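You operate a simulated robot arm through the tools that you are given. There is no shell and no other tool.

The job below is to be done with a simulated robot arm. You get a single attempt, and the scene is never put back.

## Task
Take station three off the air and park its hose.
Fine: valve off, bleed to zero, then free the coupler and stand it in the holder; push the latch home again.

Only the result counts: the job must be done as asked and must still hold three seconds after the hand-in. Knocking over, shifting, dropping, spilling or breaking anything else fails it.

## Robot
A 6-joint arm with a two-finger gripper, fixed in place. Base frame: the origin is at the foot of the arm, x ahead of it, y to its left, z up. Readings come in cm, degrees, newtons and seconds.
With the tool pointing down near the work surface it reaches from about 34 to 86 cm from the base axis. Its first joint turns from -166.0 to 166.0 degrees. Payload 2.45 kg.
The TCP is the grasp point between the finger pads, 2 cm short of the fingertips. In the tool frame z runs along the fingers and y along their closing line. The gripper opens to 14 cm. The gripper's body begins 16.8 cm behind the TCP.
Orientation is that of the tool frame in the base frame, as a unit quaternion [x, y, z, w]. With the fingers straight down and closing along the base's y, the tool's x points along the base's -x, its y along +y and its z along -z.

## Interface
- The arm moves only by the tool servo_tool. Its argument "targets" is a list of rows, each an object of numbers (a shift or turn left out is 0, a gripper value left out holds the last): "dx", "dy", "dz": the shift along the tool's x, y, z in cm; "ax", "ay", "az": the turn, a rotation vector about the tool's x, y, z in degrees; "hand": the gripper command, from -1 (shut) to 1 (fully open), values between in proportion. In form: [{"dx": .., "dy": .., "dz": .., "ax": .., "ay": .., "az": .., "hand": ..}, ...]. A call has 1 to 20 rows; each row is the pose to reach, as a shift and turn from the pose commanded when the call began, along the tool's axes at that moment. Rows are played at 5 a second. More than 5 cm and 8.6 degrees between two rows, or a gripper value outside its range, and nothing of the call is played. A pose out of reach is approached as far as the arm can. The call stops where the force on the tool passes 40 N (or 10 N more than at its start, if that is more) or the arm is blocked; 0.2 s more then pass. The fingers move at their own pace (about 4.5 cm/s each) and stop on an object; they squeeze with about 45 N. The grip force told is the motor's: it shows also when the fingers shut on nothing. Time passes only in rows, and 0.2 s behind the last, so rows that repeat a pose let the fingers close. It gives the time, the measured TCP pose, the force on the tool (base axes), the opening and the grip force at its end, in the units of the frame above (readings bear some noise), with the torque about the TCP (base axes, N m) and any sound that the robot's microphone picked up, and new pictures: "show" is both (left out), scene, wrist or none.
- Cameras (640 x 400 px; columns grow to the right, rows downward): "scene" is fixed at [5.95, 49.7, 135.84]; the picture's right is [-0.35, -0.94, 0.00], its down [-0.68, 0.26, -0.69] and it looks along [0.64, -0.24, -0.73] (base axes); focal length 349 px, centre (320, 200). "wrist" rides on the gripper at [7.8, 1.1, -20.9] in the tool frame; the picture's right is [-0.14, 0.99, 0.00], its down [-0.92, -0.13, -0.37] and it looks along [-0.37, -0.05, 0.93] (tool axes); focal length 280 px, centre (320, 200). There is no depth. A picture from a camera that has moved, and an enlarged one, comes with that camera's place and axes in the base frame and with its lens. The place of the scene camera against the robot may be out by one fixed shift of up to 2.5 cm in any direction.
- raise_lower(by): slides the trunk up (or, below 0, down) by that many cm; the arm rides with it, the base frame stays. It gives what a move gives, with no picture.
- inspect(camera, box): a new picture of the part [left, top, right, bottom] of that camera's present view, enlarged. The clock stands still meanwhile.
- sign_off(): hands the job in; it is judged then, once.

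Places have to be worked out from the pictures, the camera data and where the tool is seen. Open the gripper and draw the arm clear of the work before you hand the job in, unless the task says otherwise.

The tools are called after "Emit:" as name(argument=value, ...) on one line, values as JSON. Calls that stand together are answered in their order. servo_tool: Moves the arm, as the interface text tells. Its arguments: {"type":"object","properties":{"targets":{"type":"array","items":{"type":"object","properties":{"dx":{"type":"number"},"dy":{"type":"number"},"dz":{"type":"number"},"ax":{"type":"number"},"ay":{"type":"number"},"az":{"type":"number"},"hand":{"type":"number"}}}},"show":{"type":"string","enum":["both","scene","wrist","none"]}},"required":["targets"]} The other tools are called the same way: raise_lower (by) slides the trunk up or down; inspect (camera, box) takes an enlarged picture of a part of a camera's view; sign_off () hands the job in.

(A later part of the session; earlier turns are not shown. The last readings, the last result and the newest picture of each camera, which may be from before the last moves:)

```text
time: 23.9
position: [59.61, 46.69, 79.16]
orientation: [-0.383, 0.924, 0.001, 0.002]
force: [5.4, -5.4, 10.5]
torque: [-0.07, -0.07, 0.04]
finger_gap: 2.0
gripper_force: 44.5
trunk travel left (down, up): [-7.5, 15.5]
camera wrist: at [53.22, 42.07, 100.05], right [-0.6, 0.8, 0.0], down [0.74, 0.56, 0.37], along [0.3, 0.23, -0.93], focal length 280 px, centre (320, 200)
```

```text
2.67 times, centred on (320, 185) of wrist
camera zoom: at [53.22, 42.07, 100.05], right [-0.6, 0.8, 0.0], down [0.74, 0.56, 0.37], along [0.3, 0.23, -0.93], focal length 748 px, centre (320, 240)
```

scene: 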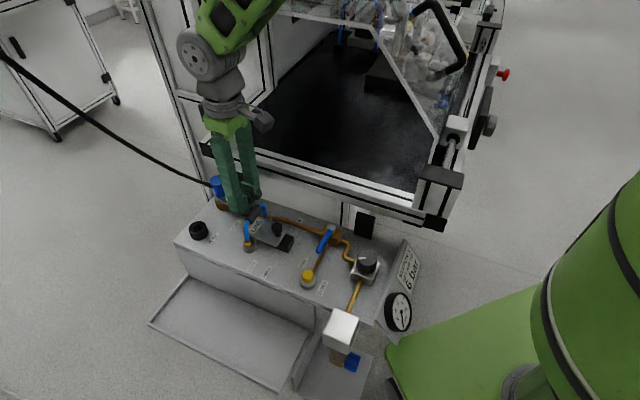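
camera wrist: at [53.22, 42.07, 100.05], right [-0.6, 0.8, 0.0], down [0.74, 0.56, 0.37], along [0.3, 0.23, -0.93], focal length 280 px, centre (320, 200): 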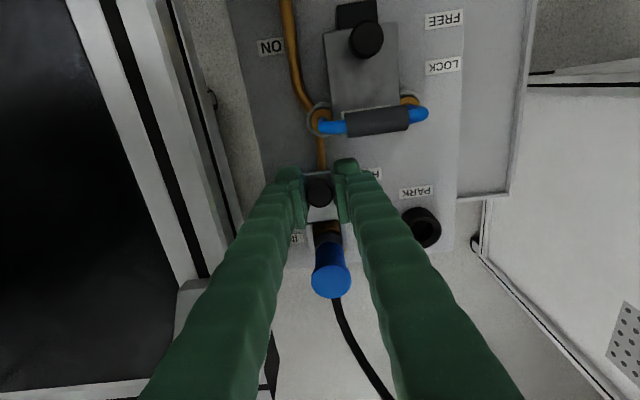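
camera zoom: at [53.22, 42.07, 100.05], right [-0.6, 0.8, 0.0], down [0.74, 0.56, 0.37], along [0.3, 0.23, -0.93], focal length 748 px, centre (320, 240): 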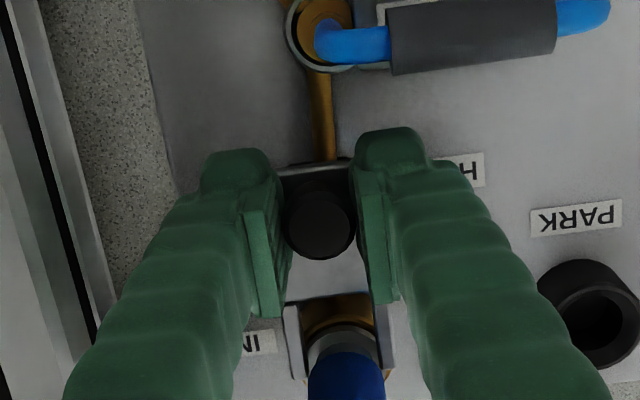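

The plate follows; brass socket around the coupler neck is now visible. I continue pulling another 1.2 cm, watching force and the LINE loop clearance.

Emit:
servo_tool(targets=[{"dx": 0.3}, {"dx": 0.6}, {"dx": 0.9}, {"dx": 1.2}, {"dx": 1.2}])

Emit:
inspect(camera="wrist", box=[240, 110, 400, 260])

Emit:
inspect(camera="scene", box=[180, 150, 280, 220])

```text
time: 25.1
position: [58.71, 46.0, 79.09]
orientation: [-0.382, 0.924, 0.001, 0.002]
force: [9.8, -8.3, 12.9]
torque: [0.0, -0.19, 0.0]
finger_gap: 2.01
gripper_force: 44.8
trunk travel left (down, up): [-7.5, 15.5]
camera wrist: at [52.35, 41.2, 100.04], right [-0.6, 0.8, 0.0], down [0.74, 0.56, 0.37], along [0.3, 0.23, -0.93], focal length 280 px, centre (320, 200)
```

scene: 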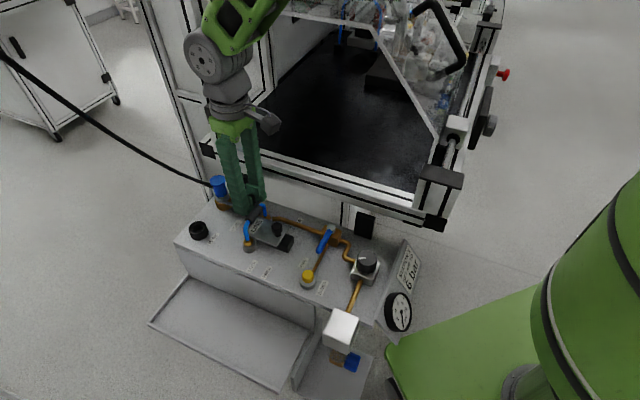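
wrist: 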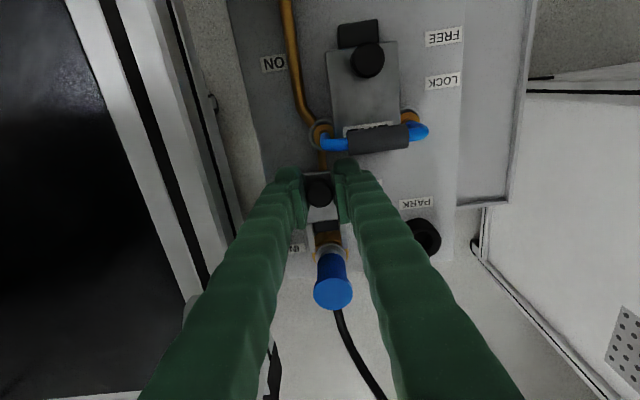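

```text
2.67 times, centred on (320, 185) of wrist
camera zoom: at [52.35, 41.2, 100.04], right [-0.6, 0.8, 0.0], down [0.74, 0.56, 0.37], along [0.3, 0.23, -0.93], focal length 748 px, centre (320, 240)
```

zoom: 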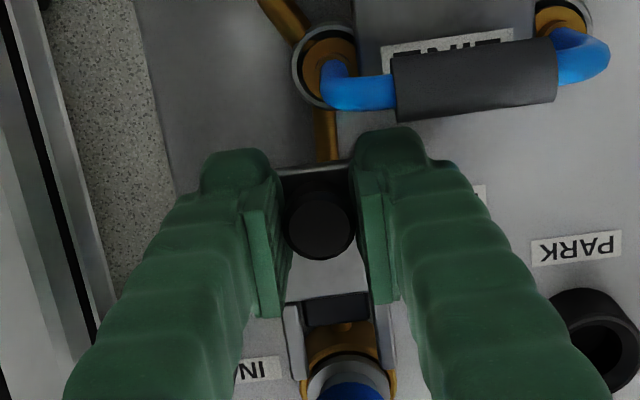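

```text
5.71 times, centred on (230, 185) of scene
camera zoom: at [5.95, 49.7, 135.84], right [-0.35, -0.94, 0.0], down [-0.68, 0.26, -0.69], along [0.64, -0.24, -0.73], focal length 1994 px, centre (834, 286)
```

zoom: 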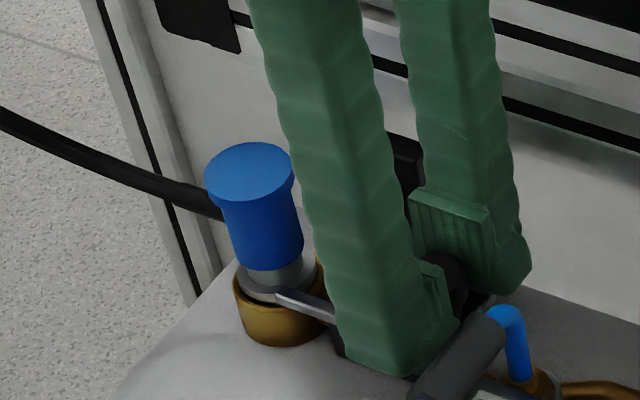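

Total pull is ~2.75 cm with little resistance, but prong tips are still beside the coupler flange and my fingers are close to the LINE loop. I release, shift the grip 1.2 cm towards the coupler (slightly up), and re-grip to pull further.

Emit:
servo_tool(targets=[{"hand": -0.543}, {"hand": -0.543}, {"hand": -0.543}, {"dx": -0.6, "dy": -0.1, "dz": -0.15}, {"dx": -1.2, "dy": -0.1, "dz": -0.15}, {"dx": -1.2, "dy": -0.1, "dz": -0.15}])

Emit:
inspect(camera="wrist", box=[240, 110, 400, 260])

```text
time: 26.5
position: [59.6, 46.86, 79.2]
orientation: [-0.383, 0.924, 0.0, 0.001]
force: [-0.2, -0.6, 0.3]
torque: [0.01, 0.01, -0.03]
finger_gap: 3.19
gripper_force: 0.0
trunk travel left (down, up): [-7.5, 15.5]
camera wrist: at [53.29, 42.1, 100.09], right [-0.6, 0.8, 0.0], down [0.74, 0.56, 0.37], along [0.3, 0.22, -0.93], focal length 280 px, centre (320, 200)
```

scene: 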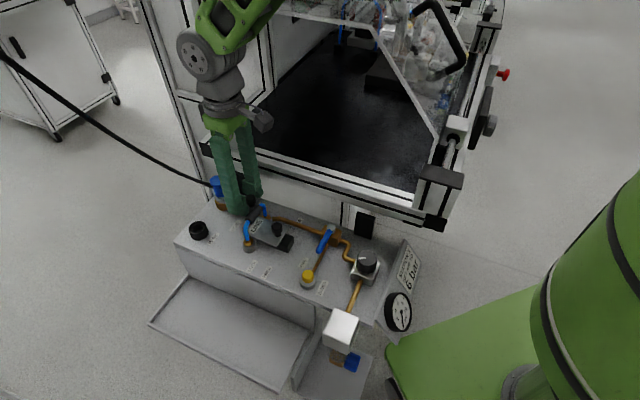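
wrist: 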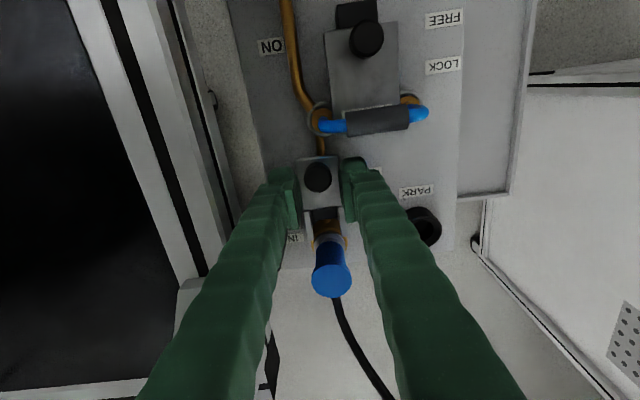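

```text
2.67 times, centred on (320, 185) of wrist
camera zoom: at [53.29, 42.1, 100.09], right [-0.6, 0.8, 0.0], down [0.74, 0.56, 0.37], along [0.3, 0.22, -0.93], focal length 748 px, centre (320, 240)
```

zoom: 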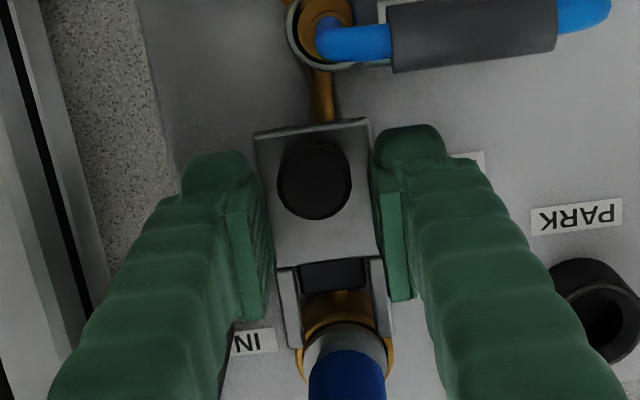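

Knob sits within the front part of the pads. I close again and pull the latch further.

Emit:
servo_tool(targets=[{"hand": -1}, {"hand": -1}, {"hand": -1}, {"hand": -1}, {"dx": 0.3}, {"dx": 0.6}, {"dx": 0.9}, {"dx": 1.2}, {"dx": 1.2}])

Emit:
inspect(camera="wrist", box=[240, 110, 400, 260])

Emit:
inspect(camera="scene", box=[180, 150, 280, 220])

```text
time: 28.6
position: [59.31, 46.52, 79.1]
orientation: [-0.383, 0.924, 0.003, 0.007]
force: [7.6, 10.4, -19.6]
torque: [1.11, -1.12, 0.0]
finger_gap: 1.89
gripper_force: 44.1
trunk travel left (down, up): [-7.5, 15.5]
stopped in row 9: the force on the tool passed its limit at 40 N (the readings are from after the stop); the commanded pose is now the measured one
camera wrist: at [52.73, 41.58, 99.92], right [-0.6, 0.8, 0.0], down [0.74, 0.56, 0.38], along [0.3, 0.23, -0.92], focal length 280 px, centre (320, 200)
```

scene: 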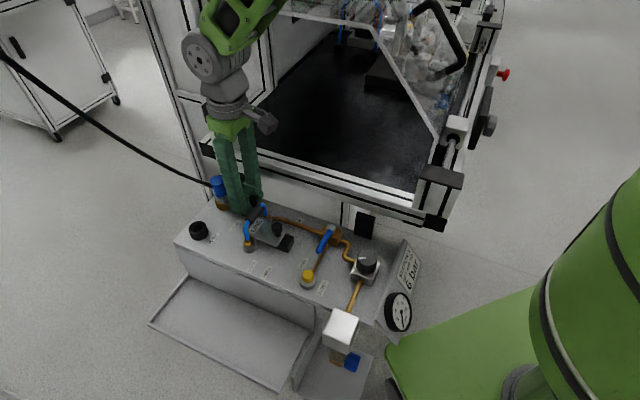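
wrist: 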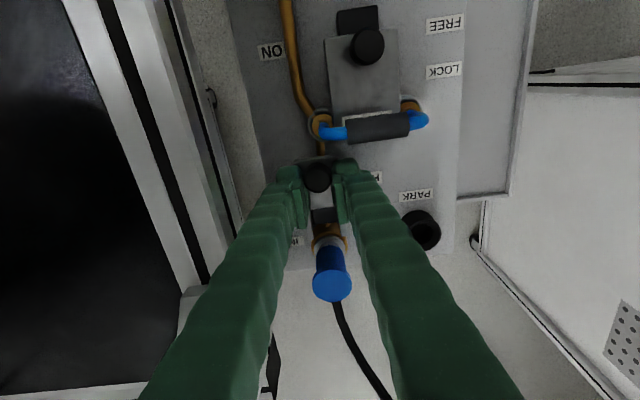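

```text
2.67 times, centred on (320, 185) of wrist
camera zoom: at [52.73, 41.58, 99.92], right [-0.6, 0.8, 0.0], down [0.74, 0.56, 0.38], along [0.3, 0.23, -0.92], focal length 748 px, centre (320, 240)
```

zoom: 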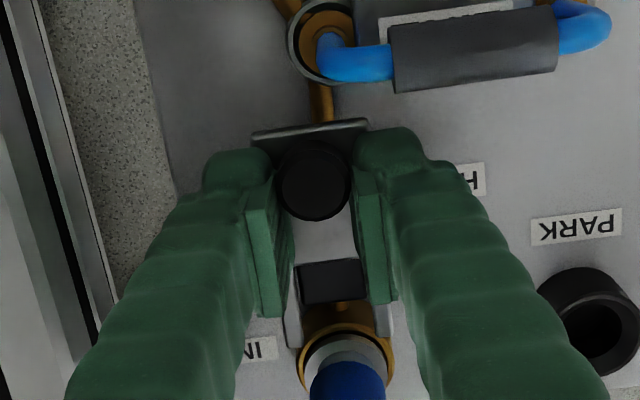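

```text
5.71 times, centred on (230, 185) of scene
camera zoom: at [5.95, 49.7, 135.84], right [-0.35, -0.94, 0.0], down [-0.68, 0.26, -0.69], along [0.64, -0.24, -0.73], focal length 1994 px, centre (834, 286)
```

zoom: 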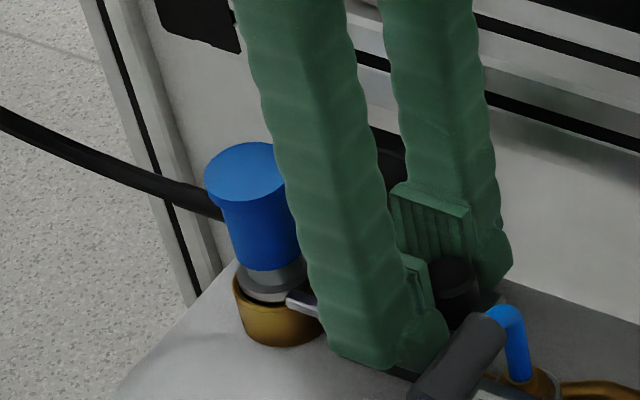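

The latch hit its end stop (total ~3.2 cm). I release the knob gently and lift to see whether it stays open.

Emit:
servo_tool(targets=[{"hand": -0.543}, {"hand": -0.543}, {"hand": -0.543}, {"dx": -0.2, "dz": -2}, {"dx": -0.2, "dz": -5}, {"dx": -0.2, "dz": -9}, {"dx": -0.2, "dz": -11, "hand": -0.286}, {"dx": -0.2, "dz": -11, "hand": -0.286}])

Emit:
inspect(camera="wrist", box=[240, 90, 400, 240])

Emit:
inspect(camera="scene", box=[180, 160, 280, 230])

```text
time: 30.4
position: [59.03, 46.36, 90.32]
orientation: [-0.382, 0.924, 0.003, 0.007]
force: [0.4, 1.1, -0.2]
torque: [0.01, -0.01, -0.03]
finger_gap: 5.0
gripper_force: 0.0
trunk travel left (down, up): [-7.5, 15.5]
camera wrist: at [52.55, 41.51, 111.24], right [-0.6, 0.8, 0.0], down [0.74, 0.56, 0.38], along [0.3, 0.23, -0.92], focal length 280 px, centre (320, 200)
```

scene: 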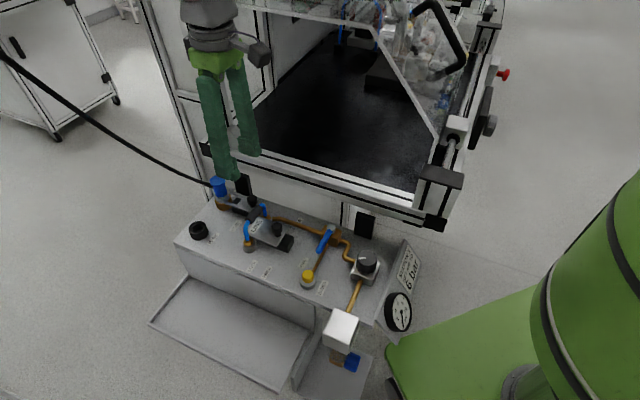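
wrist: 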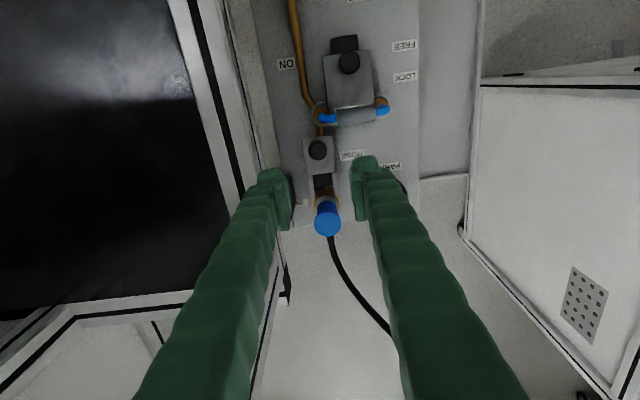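

```text
2.67 times, centred on (320, 165) of wrist
camera zoom: at [52.55, 41.51, 111.24], right [-0.6, 0.8, 0.0], down [0.74, 0.56, 0.38], along [0.3, 0.23, -0.92], focal length 748 px, centre (320, 293)
```

zoom: 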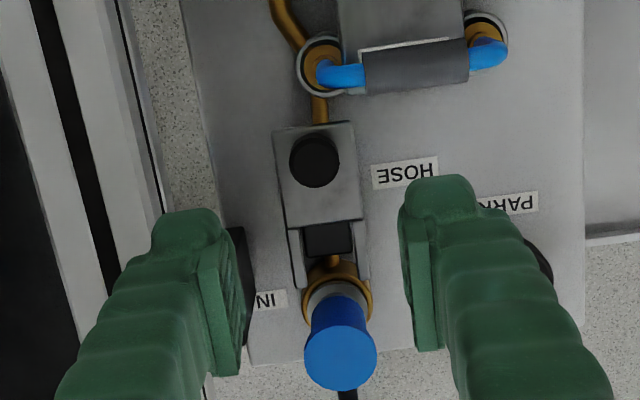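

```text
5.71 times, centred on (230, 195) of scene
camera zoom: at [5.95, 49.7, 135.84], right [-0.35, -0.94, 0.0], down [-0.68, 0.26, -0.69], along [0.64, -0.24, -0.73], focal length 1994 px, centre (834, 229)
```

zoom: 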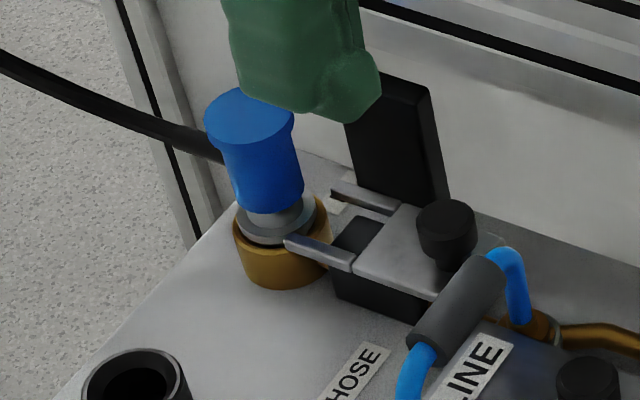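

The latch stays open and the prongs clear the flange. I correct the small tilt and move over the coupler.

Emit:
servo_tool(targets=[{"dx": -3.2, "ay": 0.45}, {"dx": -6.4, "ay": 0.87}, {"dx": -6.4, "ay": 0.87, "dz": 2}, {"dx": -6.4, "ay": 0.87, "dz": 4}, {"dx": -6.4, "ay": 0.87, "dz": 4}])

Emit:
inspect(camera="wrist", box=[240, 110, 400, 260])

Emit:
inspect(camera="scene", box=[180, 150, 280, 220])

```text
time: 31.6
position: [63.73, 50.97, 86.41]
orientation: [-0.383, 0.924, 0.0, 0.0]
force: [0.3, -0.9, 1.1]
torque: [0.0, 0.0, -0.05]
finger_gap: 4.99
gripper_force: 0.1
trunk travel left (down, up): [-7.5, 15.5]
camera wrist: at [57.39, 46.29, 107.43], right [-0.6, 0.8, 0.0], down [0.74, 0.56, 0.37], along [0.29, 0.22, -0.93], focal length 280 px, centre (320, 200)
```

scene: 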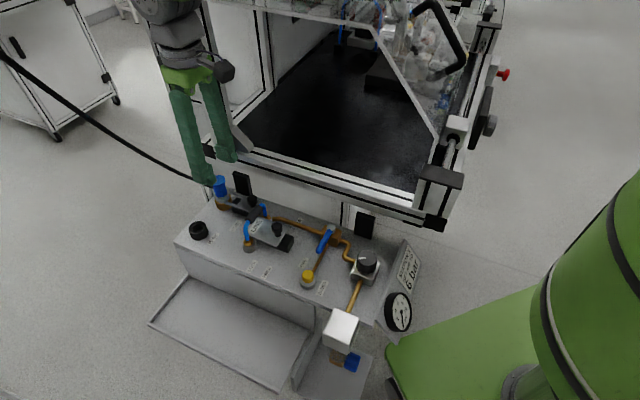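
wrist: 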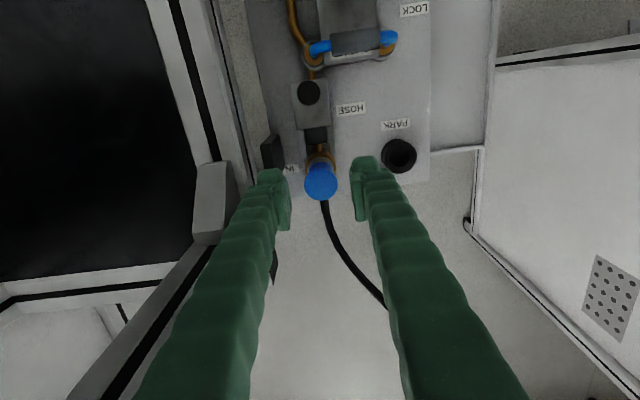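

```text
2.67 times, centred on (320, 185) of wrist
camera zoom: at [57.39, 46.29, 107.43], right [-0.6, 0.8, 0.0], down [0.74, 0.56, 0.37], along [0.29, 0.22, -0.93], focal length 748 px, centre (320, 240)
```

zoom: 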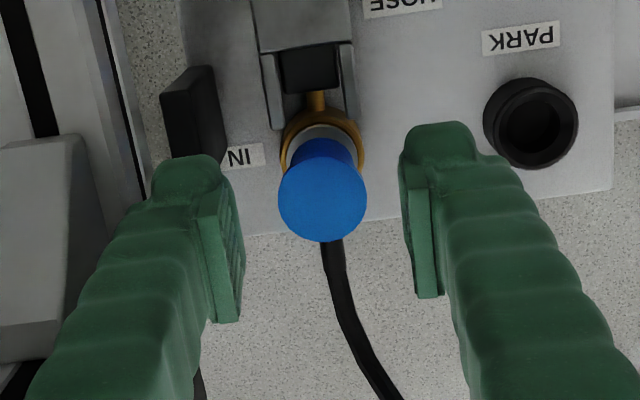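

```text
5.71 times, centred on (230, 185) of scene
camera zoom: at [5.95, 49.7, 135.84], right [-0.35, -0.94, 0.0], down [-0.68, 0.26, -0.69], along [0.64, -0.24, -0.73], focal length 1994 px, centre (834, 286)
```

zoom: 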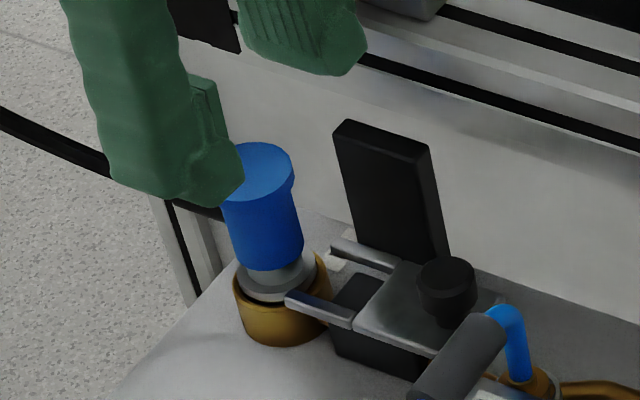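

The coupler is centred between the fingers (U≈81.2, V≈-8.95). I descend to TCP z≈82.3 (tips above the black block) and close on the blue body.

Emit:
servo_tool(targets=[{"dx": -0.1, "dy": 0.05, "dz": 1.5}, {"dx": -0.1, "dy": 0.05, "dz": 3}, {"dx": -0.1, "dy": 0.05, "dz": 4.0}, {"dx": -0.1, "dy": 0.05, "dz": 4.0, "hand": -1}, {"dx": -0.1, "dy": 0.05, "dz": 4.0, "hand": -1}, {"dx": -0.1, "dy": 0.05, "dz": 4.0, "hand": -1}, {"dx": -0.1, "dy": 0.05, "dz": 4.0, "hand": -1}, {"dx": -0.1, "dy": 0.05, "dz": 4.0, "hand": -1}])

Emit:
inspect(camera="wrist", box=[240, 110, 400, 260])

Emit:
inspect(camera="scene", box=[180, 150, 280, 220])

```text
time: 33.4
position: [63.89, 51.03, 82.46]
orientation: [-0.383, 0.924, 0.0, 0.0]
force: [0.9, -1.3, 0.4]
torque: [0.0, -0.01, -0.02]
finger_gap: 3.12
gripper_force: 44.9
trunk travel left (down, up): [-7.5, 15.5]
camera wrist: at [57.43, 46.39, 103.38], right [-0.6, 0.8, 0.0], down [0.74, 0.56, 0.37], along [0.29, 0.22, -0.93], focal length 280 px, centre (320, 200)
```

scene: 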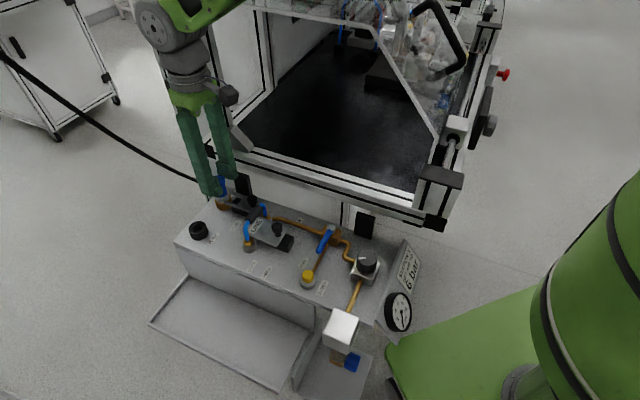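
wrist: 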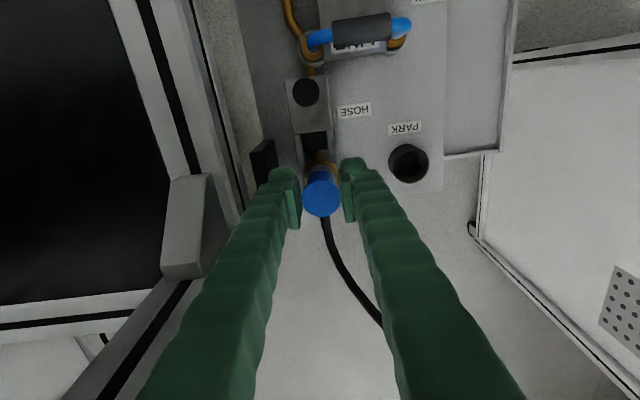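

```text
2.67 times, centred on (320, 185) of wrist
camera zoom: at [57.43, 46.39, 103.38], right [-0.6, 0.8, 0.0], down [0.74, 0.56, 0.37], along [0.29, 0.22, -0.93], focal length 748 px, centre (320, 240)
```

zoom: 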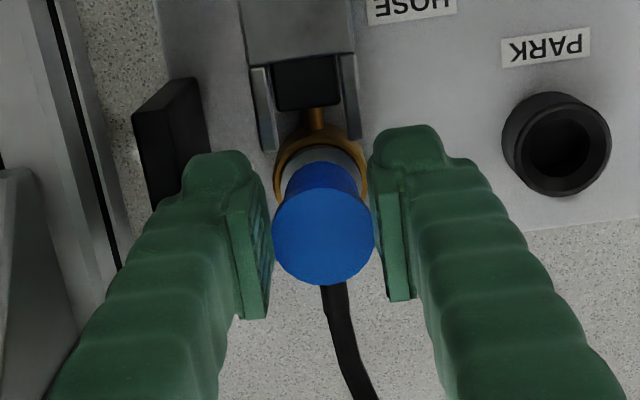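

```text
5.71 times, centred on (230, 185) of scene
camera zoom: at [5.95, 49.7, 135.84], right [-0.35, -0.94, 0.0], down [-0.68, 0.26, -0.69], along [0.64, -0.24, -0.73], focal length 1994 px, centre (834, 286)
```

zoom: 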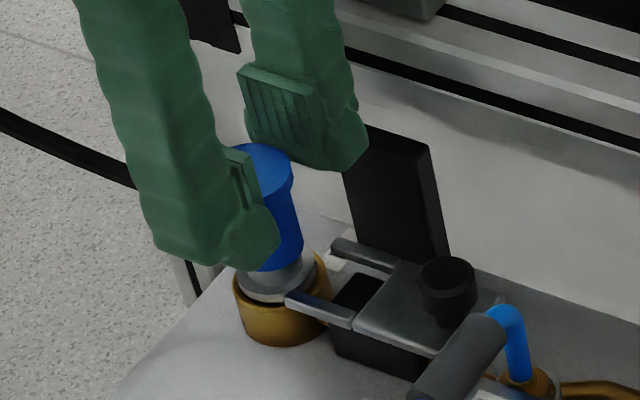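

Gripped at 3.1 cm width. I lift slowly and straight up to see whether the coupler comes free.

Emit:
servo_tool(targets=[{"dz": -0.3}, {"dz": -0.7}, {"dz": -1.1}, {"dz": -1.5}, {"dz": -2.0}, {"dz": -2.5}, {"dz": -3.0}, {"dz": -3.0}])

Emit:
inspect(camera="wrist", box=[240, 110, 400, 260])

Emit:
inspect(camera="scene", box=[160, 140, 280, 220])

```text
time: 35.2
position: [63.82, 50.99, 85.27]
orientation: [-0.383, 0.924, 0.0, 0.0]
force: [-0.4, -0.7, -1.7]
torque: [0.0, -0.01, -0.02]
finger_gap: 3.11
gripper_force: 45.4
trunk travel left (down, up): [-7.5, 15.5]
camera wrist: at [57.45, 46.37, 106.4], right [-0.6, 0.8, 0.0], down [0.74, 0.56, 0.37], along [0.29, 0.22, -0.93], focal length 280 px, centre (320, 200)
```

scene: 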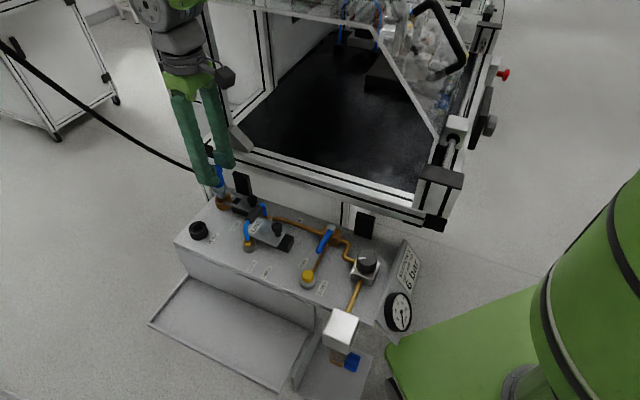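
wrist: 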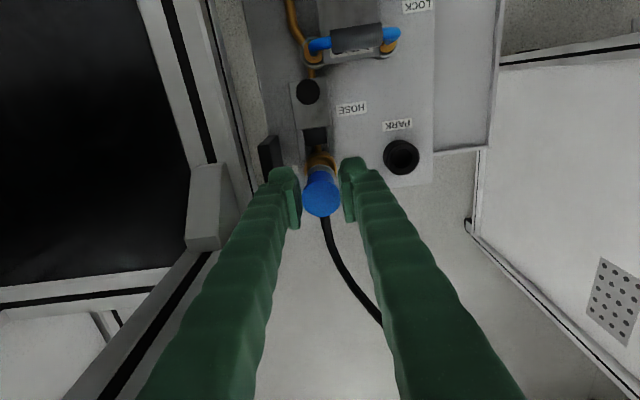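

```text
2.67 times, centred on (320, 185) of wrist
camera zoom: at [57.45, 46.37, 106.4], right [-0.6, 0.8, 0.0], down [0.74, 0.56, 0.37], along [0.29, 0.22, -0.93], focal length 748 px, centre (320, 240)
```

zoom: 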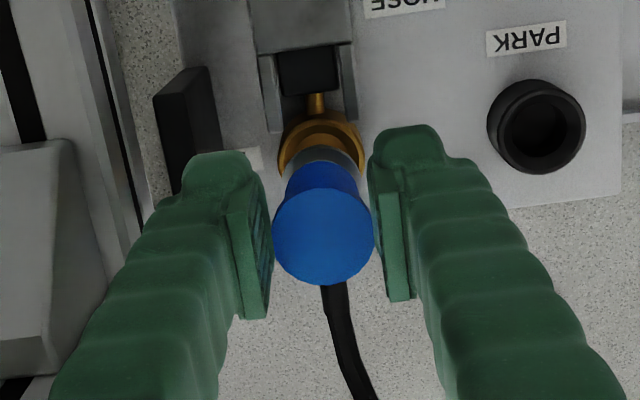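

```text
5.00 times, centred on (220, 180) of scene
camera zoom: at [5.95, 49.7, 135.84], right [-0.35, -0.94, 0.0], down [-0.68, 0.26, -0.69], along [0.64, -0.24, -0.73], focal length 1744 px, centre (820, 300)
```

zoom: 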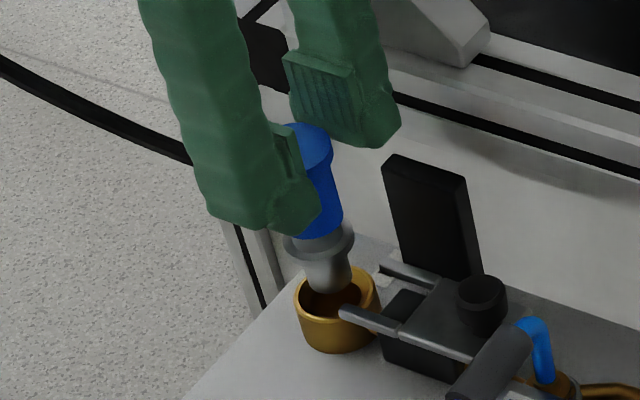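

The coupler lifted freely, plug end now out of the brass socket. I raise further, then carry it over the PARK holder at about (U 81.7, V 0.05).

Emit:
servo_tool(targets=[{"dz": -1}, {"dz": -2}, {"dz": -3}, {"dz": -4}, {"dz": -4, "dy": 1.5, "dx": -0.1}, {"dz": -4, "dy": 3, "dx": -0.2}, {"dz": -4, "dy": 4.5, "dx": -0.3}, {"dz": -4, "dy": 6, "dx": -0.4}, {"dz": -4, "dy": 7.5, "dx": -0.5}, {"dz": -4, "dy": 9.1, "dx": -0.54}, {"dz": -4, "dy": 9.1, "dx": -0.54}, {"dz": -4, "dy": 9.1, "dx": -0.54}])

Emit:
inspect(camera="wrist", box=[240, 110, 400, 260])

Emit:
inspect(camera="scene", box=[140, 150, 260, 250])

```text
time: 37.8
position: [57.75, 57.77, 89.51]
orientation: [-0.382, 0.924, 0.0, 0.0]
force: [0.1, 0.1, -1.0]
torque: [0.0, 0.02, 0.05]
finger_gap: 3.13
gripper_force: 44.7
trunk travel left (down, up): [-7.5, 15.5]
camera wrist: at [51.37, 53.15, 110.44], right [-0.6, 0.8, 0.0], down [0.74, 0.56, 0.37], along [0.29, 0.22, -0.93], focal length 280 px, centre (320, 200)
```

scene: 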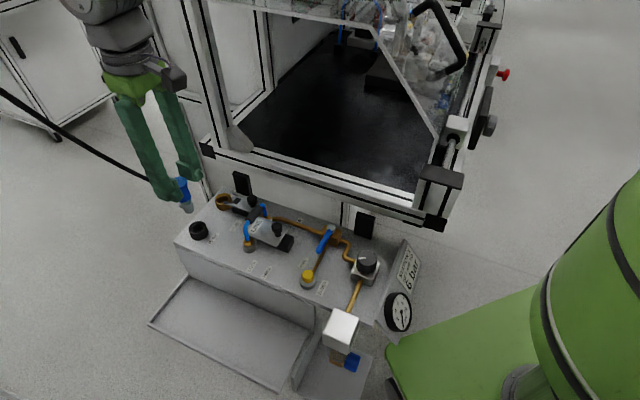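
wrist: 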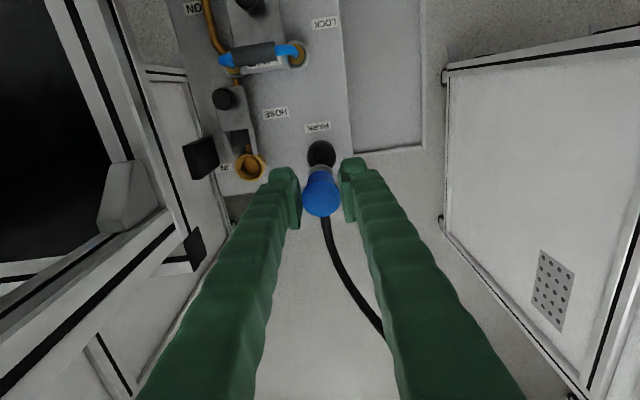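

```text
2.67 times, centred on (320, 185) of wrist
camera zoom: at [51.37, 53.15, 110.44], right [-0.6, 0.8, 0.0], down [0.74, 0.56, 0.37], along [0.29, 0.22, -0.93], focal length 748 px, centre (320, 240)
```

zoom: 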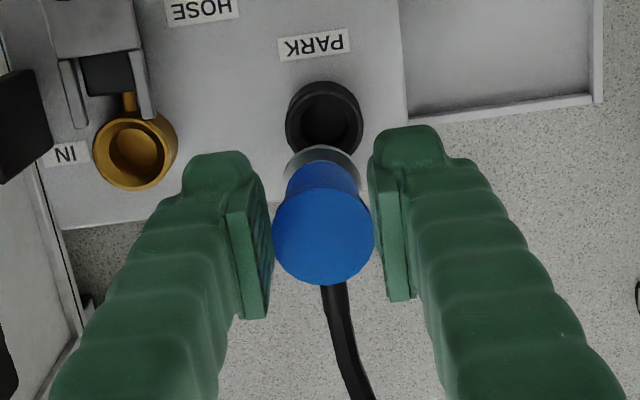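

```text
4.00 times, centred on (200, 200) of scene
camera zoom: at [5.95, 49.7, 135.84], right [-0.35, -0.94, 0.0], down [-0.68, 0.26, -0.69], along [0.64, -0.24, -0.73], focal length 1396 px, centre (800, 200)
```

zoom: 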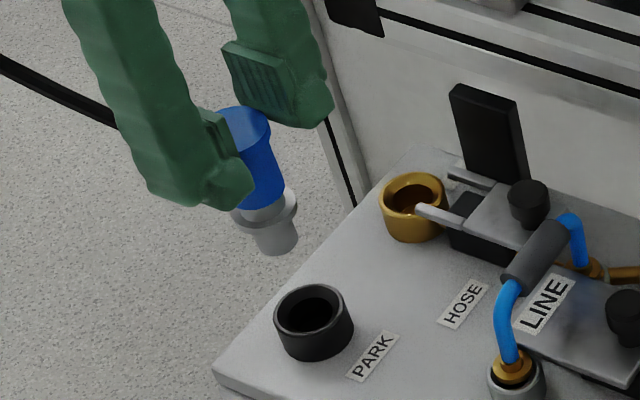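

The coupler hangs vertically above the holder; relative view suggests a small correction of about -0.1 U and +0.15 V. I lower until the plug tip is about 1 cm above the holder and check again.

Emit:
servo_tool(targets=[{"dx": 0.1, "dy": 0.14, "dz": 1.5}, {"dx": 0.1, "dy": 0.14, "dz": 3}, {"dx": 0.1, "dy": 0.14, "dz": 4.2}, {"dx": 0.1, "dy": 0.14, "dz": 4.2}])

Emit:
inspect(camera="wrist", box=[260, 110, 380, 220])

Emit:
inspect(camera="scene", box=[160, 180, 240, 250])

```text
time: 38.8
position: [57.65, 57.82, 85.25]
orientation: [-0.383, 0.924, 0.001, -0.001]
force: [1.2, 0.0, -0.7]
torque: [0.0, 0.01, 0.01]
finger_gap: 3.12
gripper_force: 44.6
trunk travel left (down, up): [-7.5, 15.5]
camera wrist: at [51.24, 53.16, 106.22], right [-0.6, 0.8, 0.0], down [0.74, 0.56, 0.37], along [0.29, 0.22, -0.93], focal length 280 px, centre (320, 200)
```

scene: 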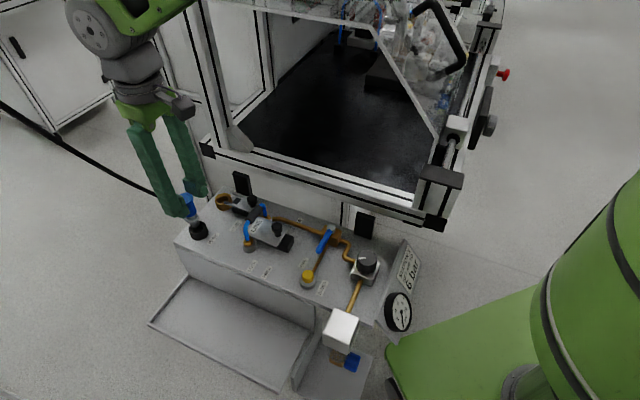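
wrist: 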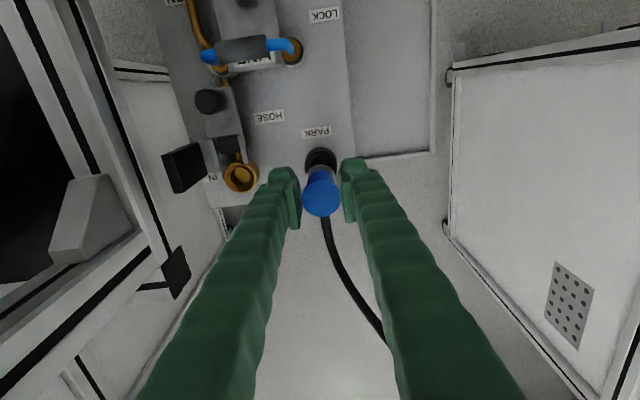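

```text
3.64 times, centred on (320, 165) of wrist
camera zoom: at [51.24, 53.16, 106.22], right [-0.6, 0.8, 0.0], down [0.74, 0.56, 0.37], along [0.29, 0.22, -0.93], focal length 1020 px, centre (320, 327)
```

zoom: 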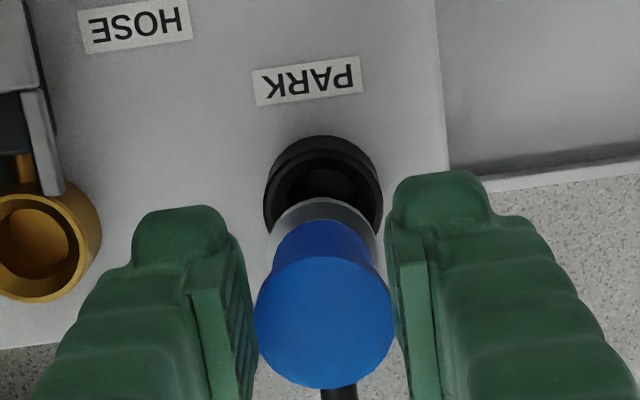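

```text
5.71 times, centred on (200, 215) of scene
camera zoom: at [5.95, 49.7, 135.84], right [-0.35, -0.94, 0.0], down [-0.68, 0.26, -0.69], along [0.64, -0.24, -0.73], focal length 1994 px, centre (1006, 114)
```

zoom: 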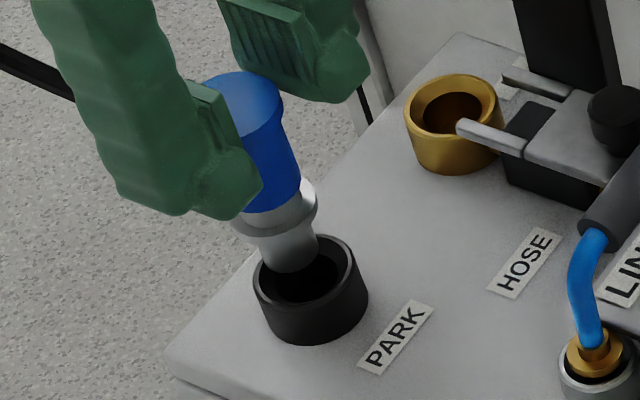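

V alignment looks right; U needs a finer check. I zoom in further on both views of the plug and the holder rim.

Emit:
inspect(camera="wrist", box=[290, 130, 350, 180])

Emit:
inspect(camera="scene", box=[180, 200, 220, 245])

```text
8.00 times, centred on (320, 155) of wrist
camera zoom: at [51.24, 53.16, 106.22], right [-0.6, 0.8, 0.0], down [0.74, 0.56, 0.37], along [0.29, 0.22, -0.93], focal length 2243 px, centre (320, 560)
```

zoom: 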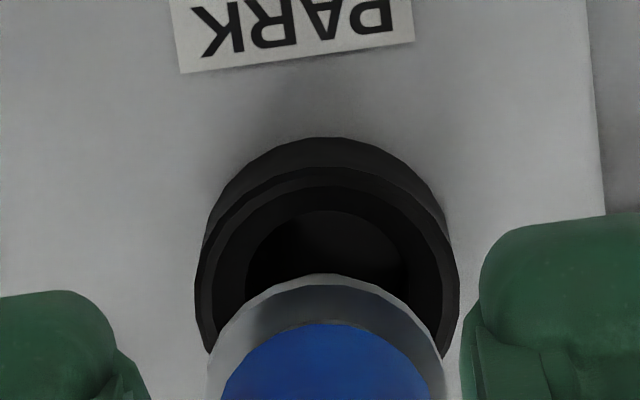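

```text
8.89 times, centred on (200, 222) of scene
camera zoom: at [5.95, 49.7, 135.84], right [-0.35, -0.94, 0.0], down [-0.68, 0.26, -0.69], along [0.64, -0.24, -0.73], focal length 3101 px, centre (1387, 0)
```

zoom: 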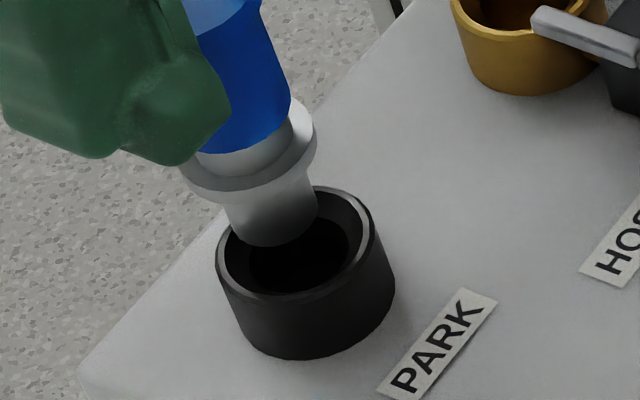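

Consistent solution from both views: the plug tip is barely above the rim and about 0.4–0.5 cm too far in +U, while V is right. I shift -0.4 cm in U and re-check.

Emit:
servo_tool(targets=[{"dx": 0.4, "dz": -0.3}, {"dx": 0.4, "dz": -0.3}])

Emit:
inspect(camera="wrist", box=[290, 130, 350, 180])

Emit:
inspect(camera="scene", box=[180, 200, 220, 245])

```text
time: 39.4
position: [57.32, 57.56, 85.51]
orientation: [-0.384, 0.923, 0.0, 0.0]
force: [0.1, -0.7, -1.0]
torque: [-0.03, -0.02, -0.01]
finger_gap: 3.11
gripper_force: 45.3
trunk travel left (down, up): [-7.5, 15.5]
camera wrist: at [50.92, 52.87, 106.56], right [-0.6, 0.8, 0.0], down [0.74, 0.56, 0.37], along [0.29, 0.22, -0.93], focal length 280 px, centre (320, 200)
```

scene: 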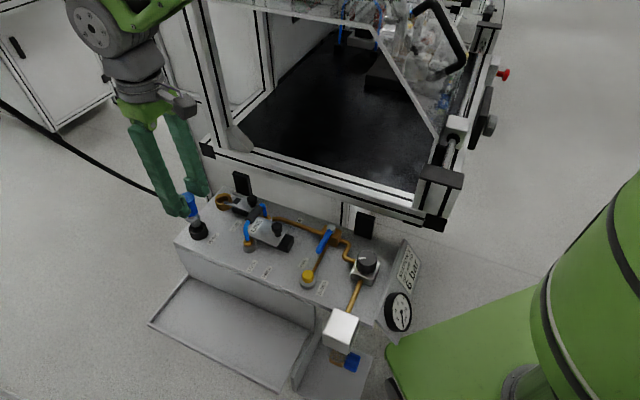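
wrist: 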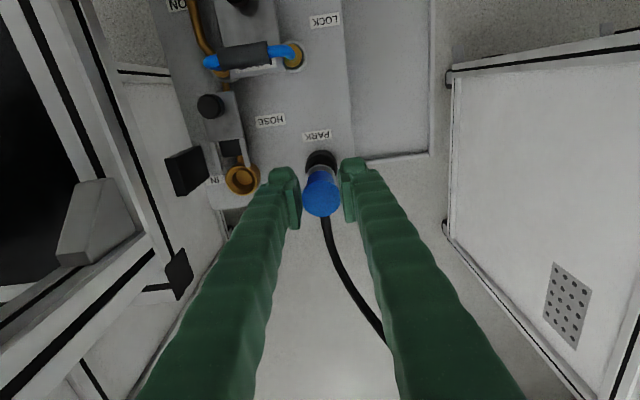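

```text
8.00 times, centred on (320, 155) of wrist
camera zoom: at [50.92, 52.87, 106.56], right [-0.6, 0.8, 0.0], down [0.74, 0.56, 0.37], along [0.29, 0.22, -0.93], focal length 2243 px, centre (320, 560)
```

zoom: 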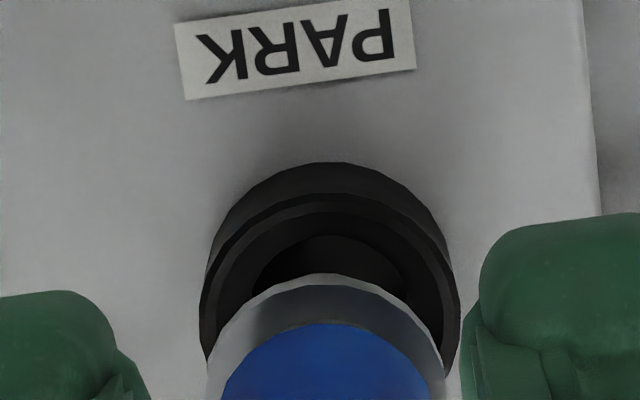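

```text
8.89 times, centred on (200, 222) of scene
camera zoom: at [5.95, 49.7, 135.84], right [-0.35, -0.94, 0.0], down [-0.68, 0.26, -0.69], along [0.64, -0.24, -0.73], focal length 3101 px, centre (1387, 0)
```

zoom: 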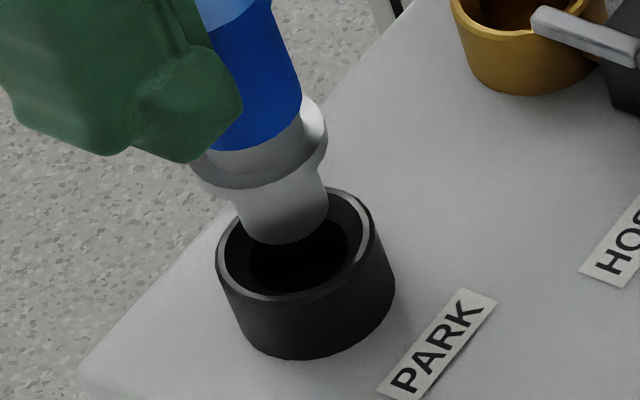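

Tip is now nearly over the chamfered opening; a further 0.15 cm and I lower gently, watching for contact force.

Emit:
servo_tool(targets=[{"dx": 0.15}, {"dx": 0.15, "dz": 0.3}, {"dx": 0.15, "dz": 0.6}, {"dx": 0.15, "dz": 0.9}, {"dx": 0.15, "dz": 1.2}, {"dx": 0.15, "dz": 1.2}])

Emit:
inspect(camera="scene", box=[180, 200, 220, 245])

```text
time: 40.8
position: [57.08, 57.42, 84.27]
orientation: [-0.383, 0.924, 0.0, 0.001]
force: [0.3, 0.9, -1.0]
torque: [0.01, 0.0, 0.01]
finger_gap: 3.13
gripper_force: 45.5
trunk travel left (down, up): [-7.5, 15.5]
camera wrist: at [50.81, 52.8, 105.28], right [-0.6, 0.8, 0.0], down [0.74, 0.56, 0.37], along [0.29, 0.22, -0.93], focal length 280 px, centre (320, 200)
```

scene: 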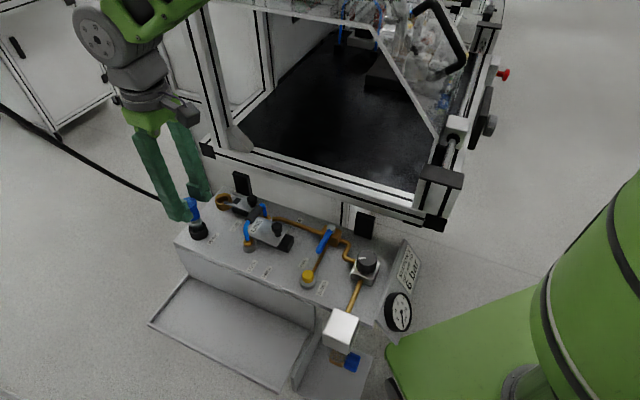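
wrist: 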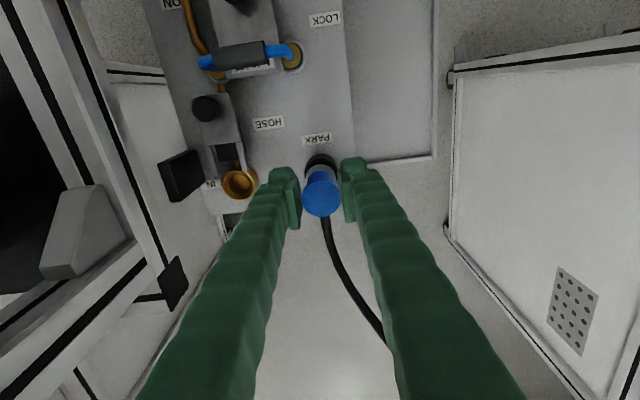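

```text
8.89 times, centred on (200, 222) of scene
camera zoom: at [5.95, 49.7, 135.84], right [-0.35, -0.94, 0.0], down [-0.68, 0.26, -0.69], along [0.64, -0.24, -0.73], focal length 3101 px, centre (1387, 0)
```

zoom: 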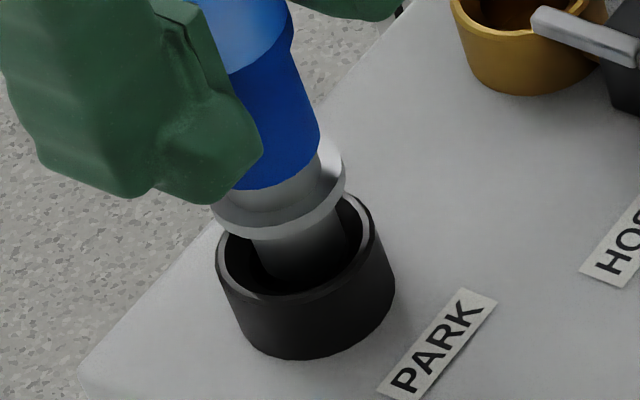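

The plug tip is going into the holder without contact. I keep lowering in small steps until it seats.

Emit:
servo_tool(targets=[{"dz": 0.2}, {"dz": 0.4}, {"dz": 0.6}, {"dz": 0.8}, {"dz": 1.0}, {"dz": 1.0}])

Emit:
inspect(camera="scene", box=[180, 200, 220, 245])

```text
time: 42.2
position: [57.07, 57.5, 83.23]
orientation: [-0.383, 0.924, -0.001, -0.001]
force: [-0.1, 0.6, -1.2]
torque: [-0.01, 0.0, -0.01]
finger_gap: 3.13
gripper_force: 45.3
trunk travel left (down, up): [-7.5, 15.5]
camera wrist: at [50.82, 52.78, 104.28], right [-0.6, 0.8, 0.0], down [0.74, 0.56, 0.37], along [0.29, 0.22, -0.93], focal length 280 px, centre (320, 200)
```

scene: 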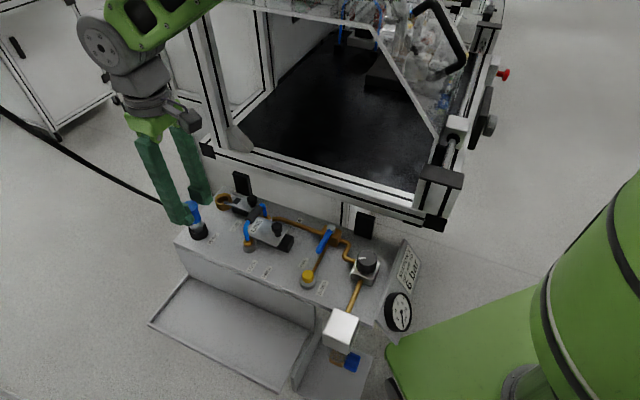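
wrist: 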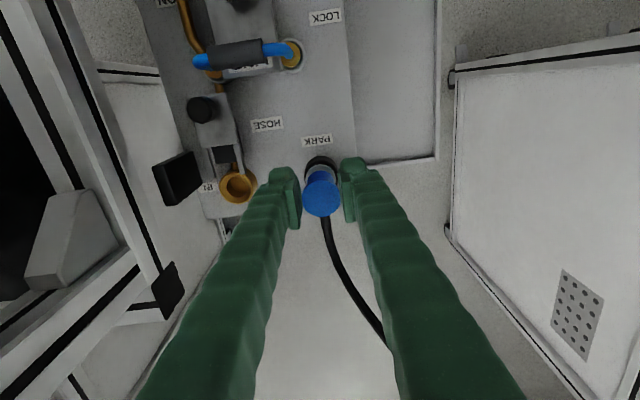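

```text
8.89 times, centred on (200, 222) of scene
camera zoom: at [5.95, 49.7, 135.84], right [-0.35, -0.94, 0.0], down [-0.68, 0.26, -0.69], along [0.64, -0.24, -0.73], focal length 3101 px, centre (1387, 0)
```

zoom: 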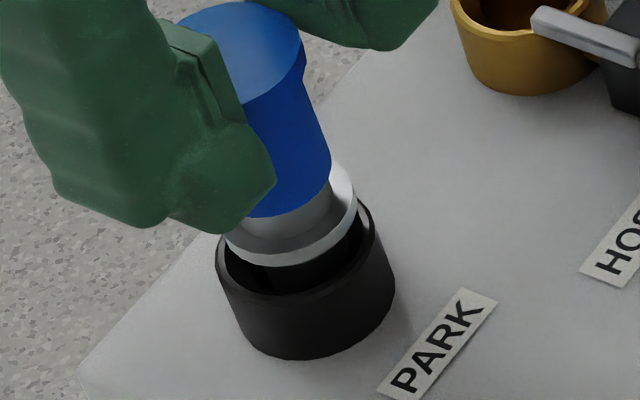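

Still no contact; the flange nears the rim. I continue down slowly.

Emit:
servo_tool(targets=[{"dz": 0.2}, {"dz": 0.4}, {"dz": 0.6}, {"dz": 0.7}, {"dz": 0.7}])

Emit:
inspect(camera="scene", box=[180, 200, 220, 245])

```text
time: 43.4
position: [57.1, 57.49, 82.58]
orientation: [-0.383, 0.924, 0.0, 0.0]
force: [-0.9, 0.1, -1.2]
torque: [-0.03, 0.0, 0.0]
finger_gap: 3.1
gripper_force: 45.0
trunk travel left (down, up): [-7.5, 15.5]
camera wrist: at [50.81, 52.8, 103.58], right [-0.6, 0.8, 0.0], down [0.74, 0.56, 0.37], along [0.29, 0.22, -0.93], focal length 280 px, centre (320, 200)
```

scene: 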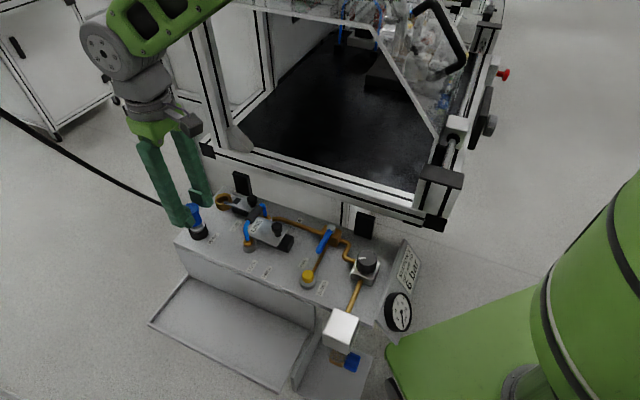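
wrist: 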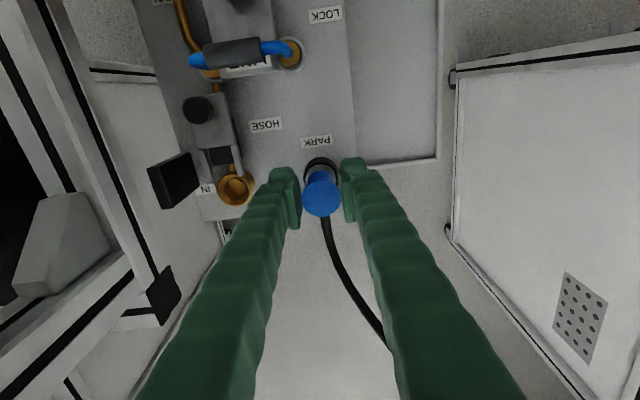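

```text
8.89 times, centred on (200, 222) of scene
camera zoom: at [5.95, 49.7, 135.84], right [-0.35, -0.94, 0.0], down [-0.68, 0.26, -0.69], along [0.64, -0.24, -0.73], focal length 3101 px, centre (1387, 0)
```

zoom: 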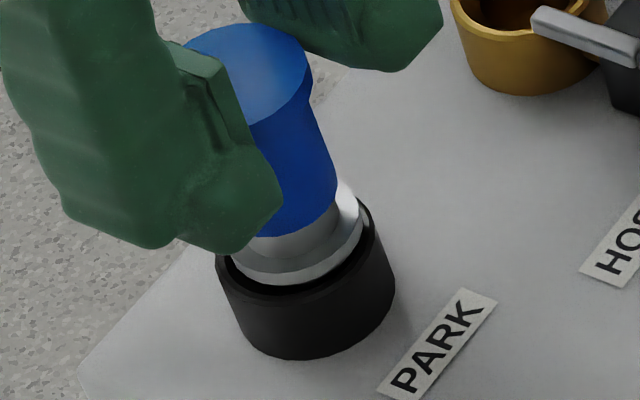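

The flange is at the rim level, still force-free. I continue down in 0.15 cm steps until contact.

Emit:
servo_tool(targets=[{"dz": 0.15}, {"dz": 0.3}, {"dz": 0.45}, {"dz": 0.6}, {"dz": 0.6}], show="scene")

Emit:
inspect(camera="scene", box=[180, 200, 220, 245])

```text
time: 44.6
position: [57.15, 57.52, 82.36]
orientation: [-0.382, 0.924, 0.001, 0.003]
force: [-2.1, -2.5, 26.1]
torque: [-0.02, 0.03, -0.01]
finger_gap: 3.11
gripper_force: 45.6
trunk travel left (down, up): [-7.5, 15.5]
```

scene: 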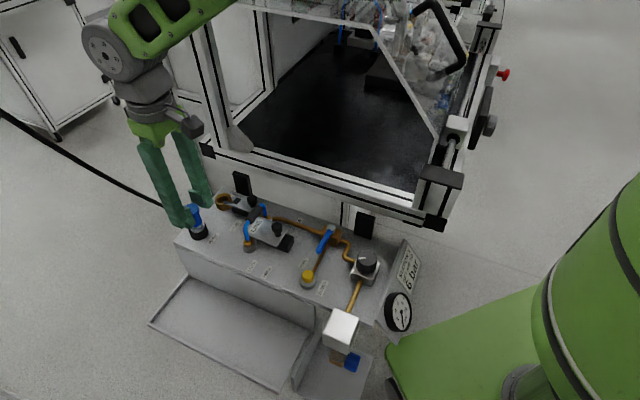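

```text
8.89 times, centred on (200, 222) of scene
camera zoom: at [5.95, 49.7, 135.84], right [-0.35, -0.94, 0.0], down [-0.68, 0.26, -0.69], along [0.64, -0.24, -0.73], focal length 3101 px, centre (1387, 0)
```

zoom: 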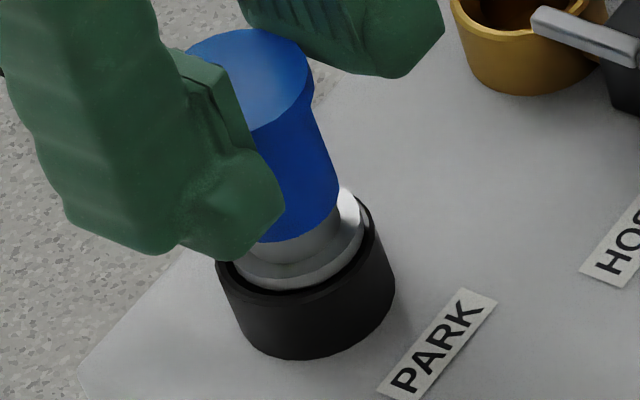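

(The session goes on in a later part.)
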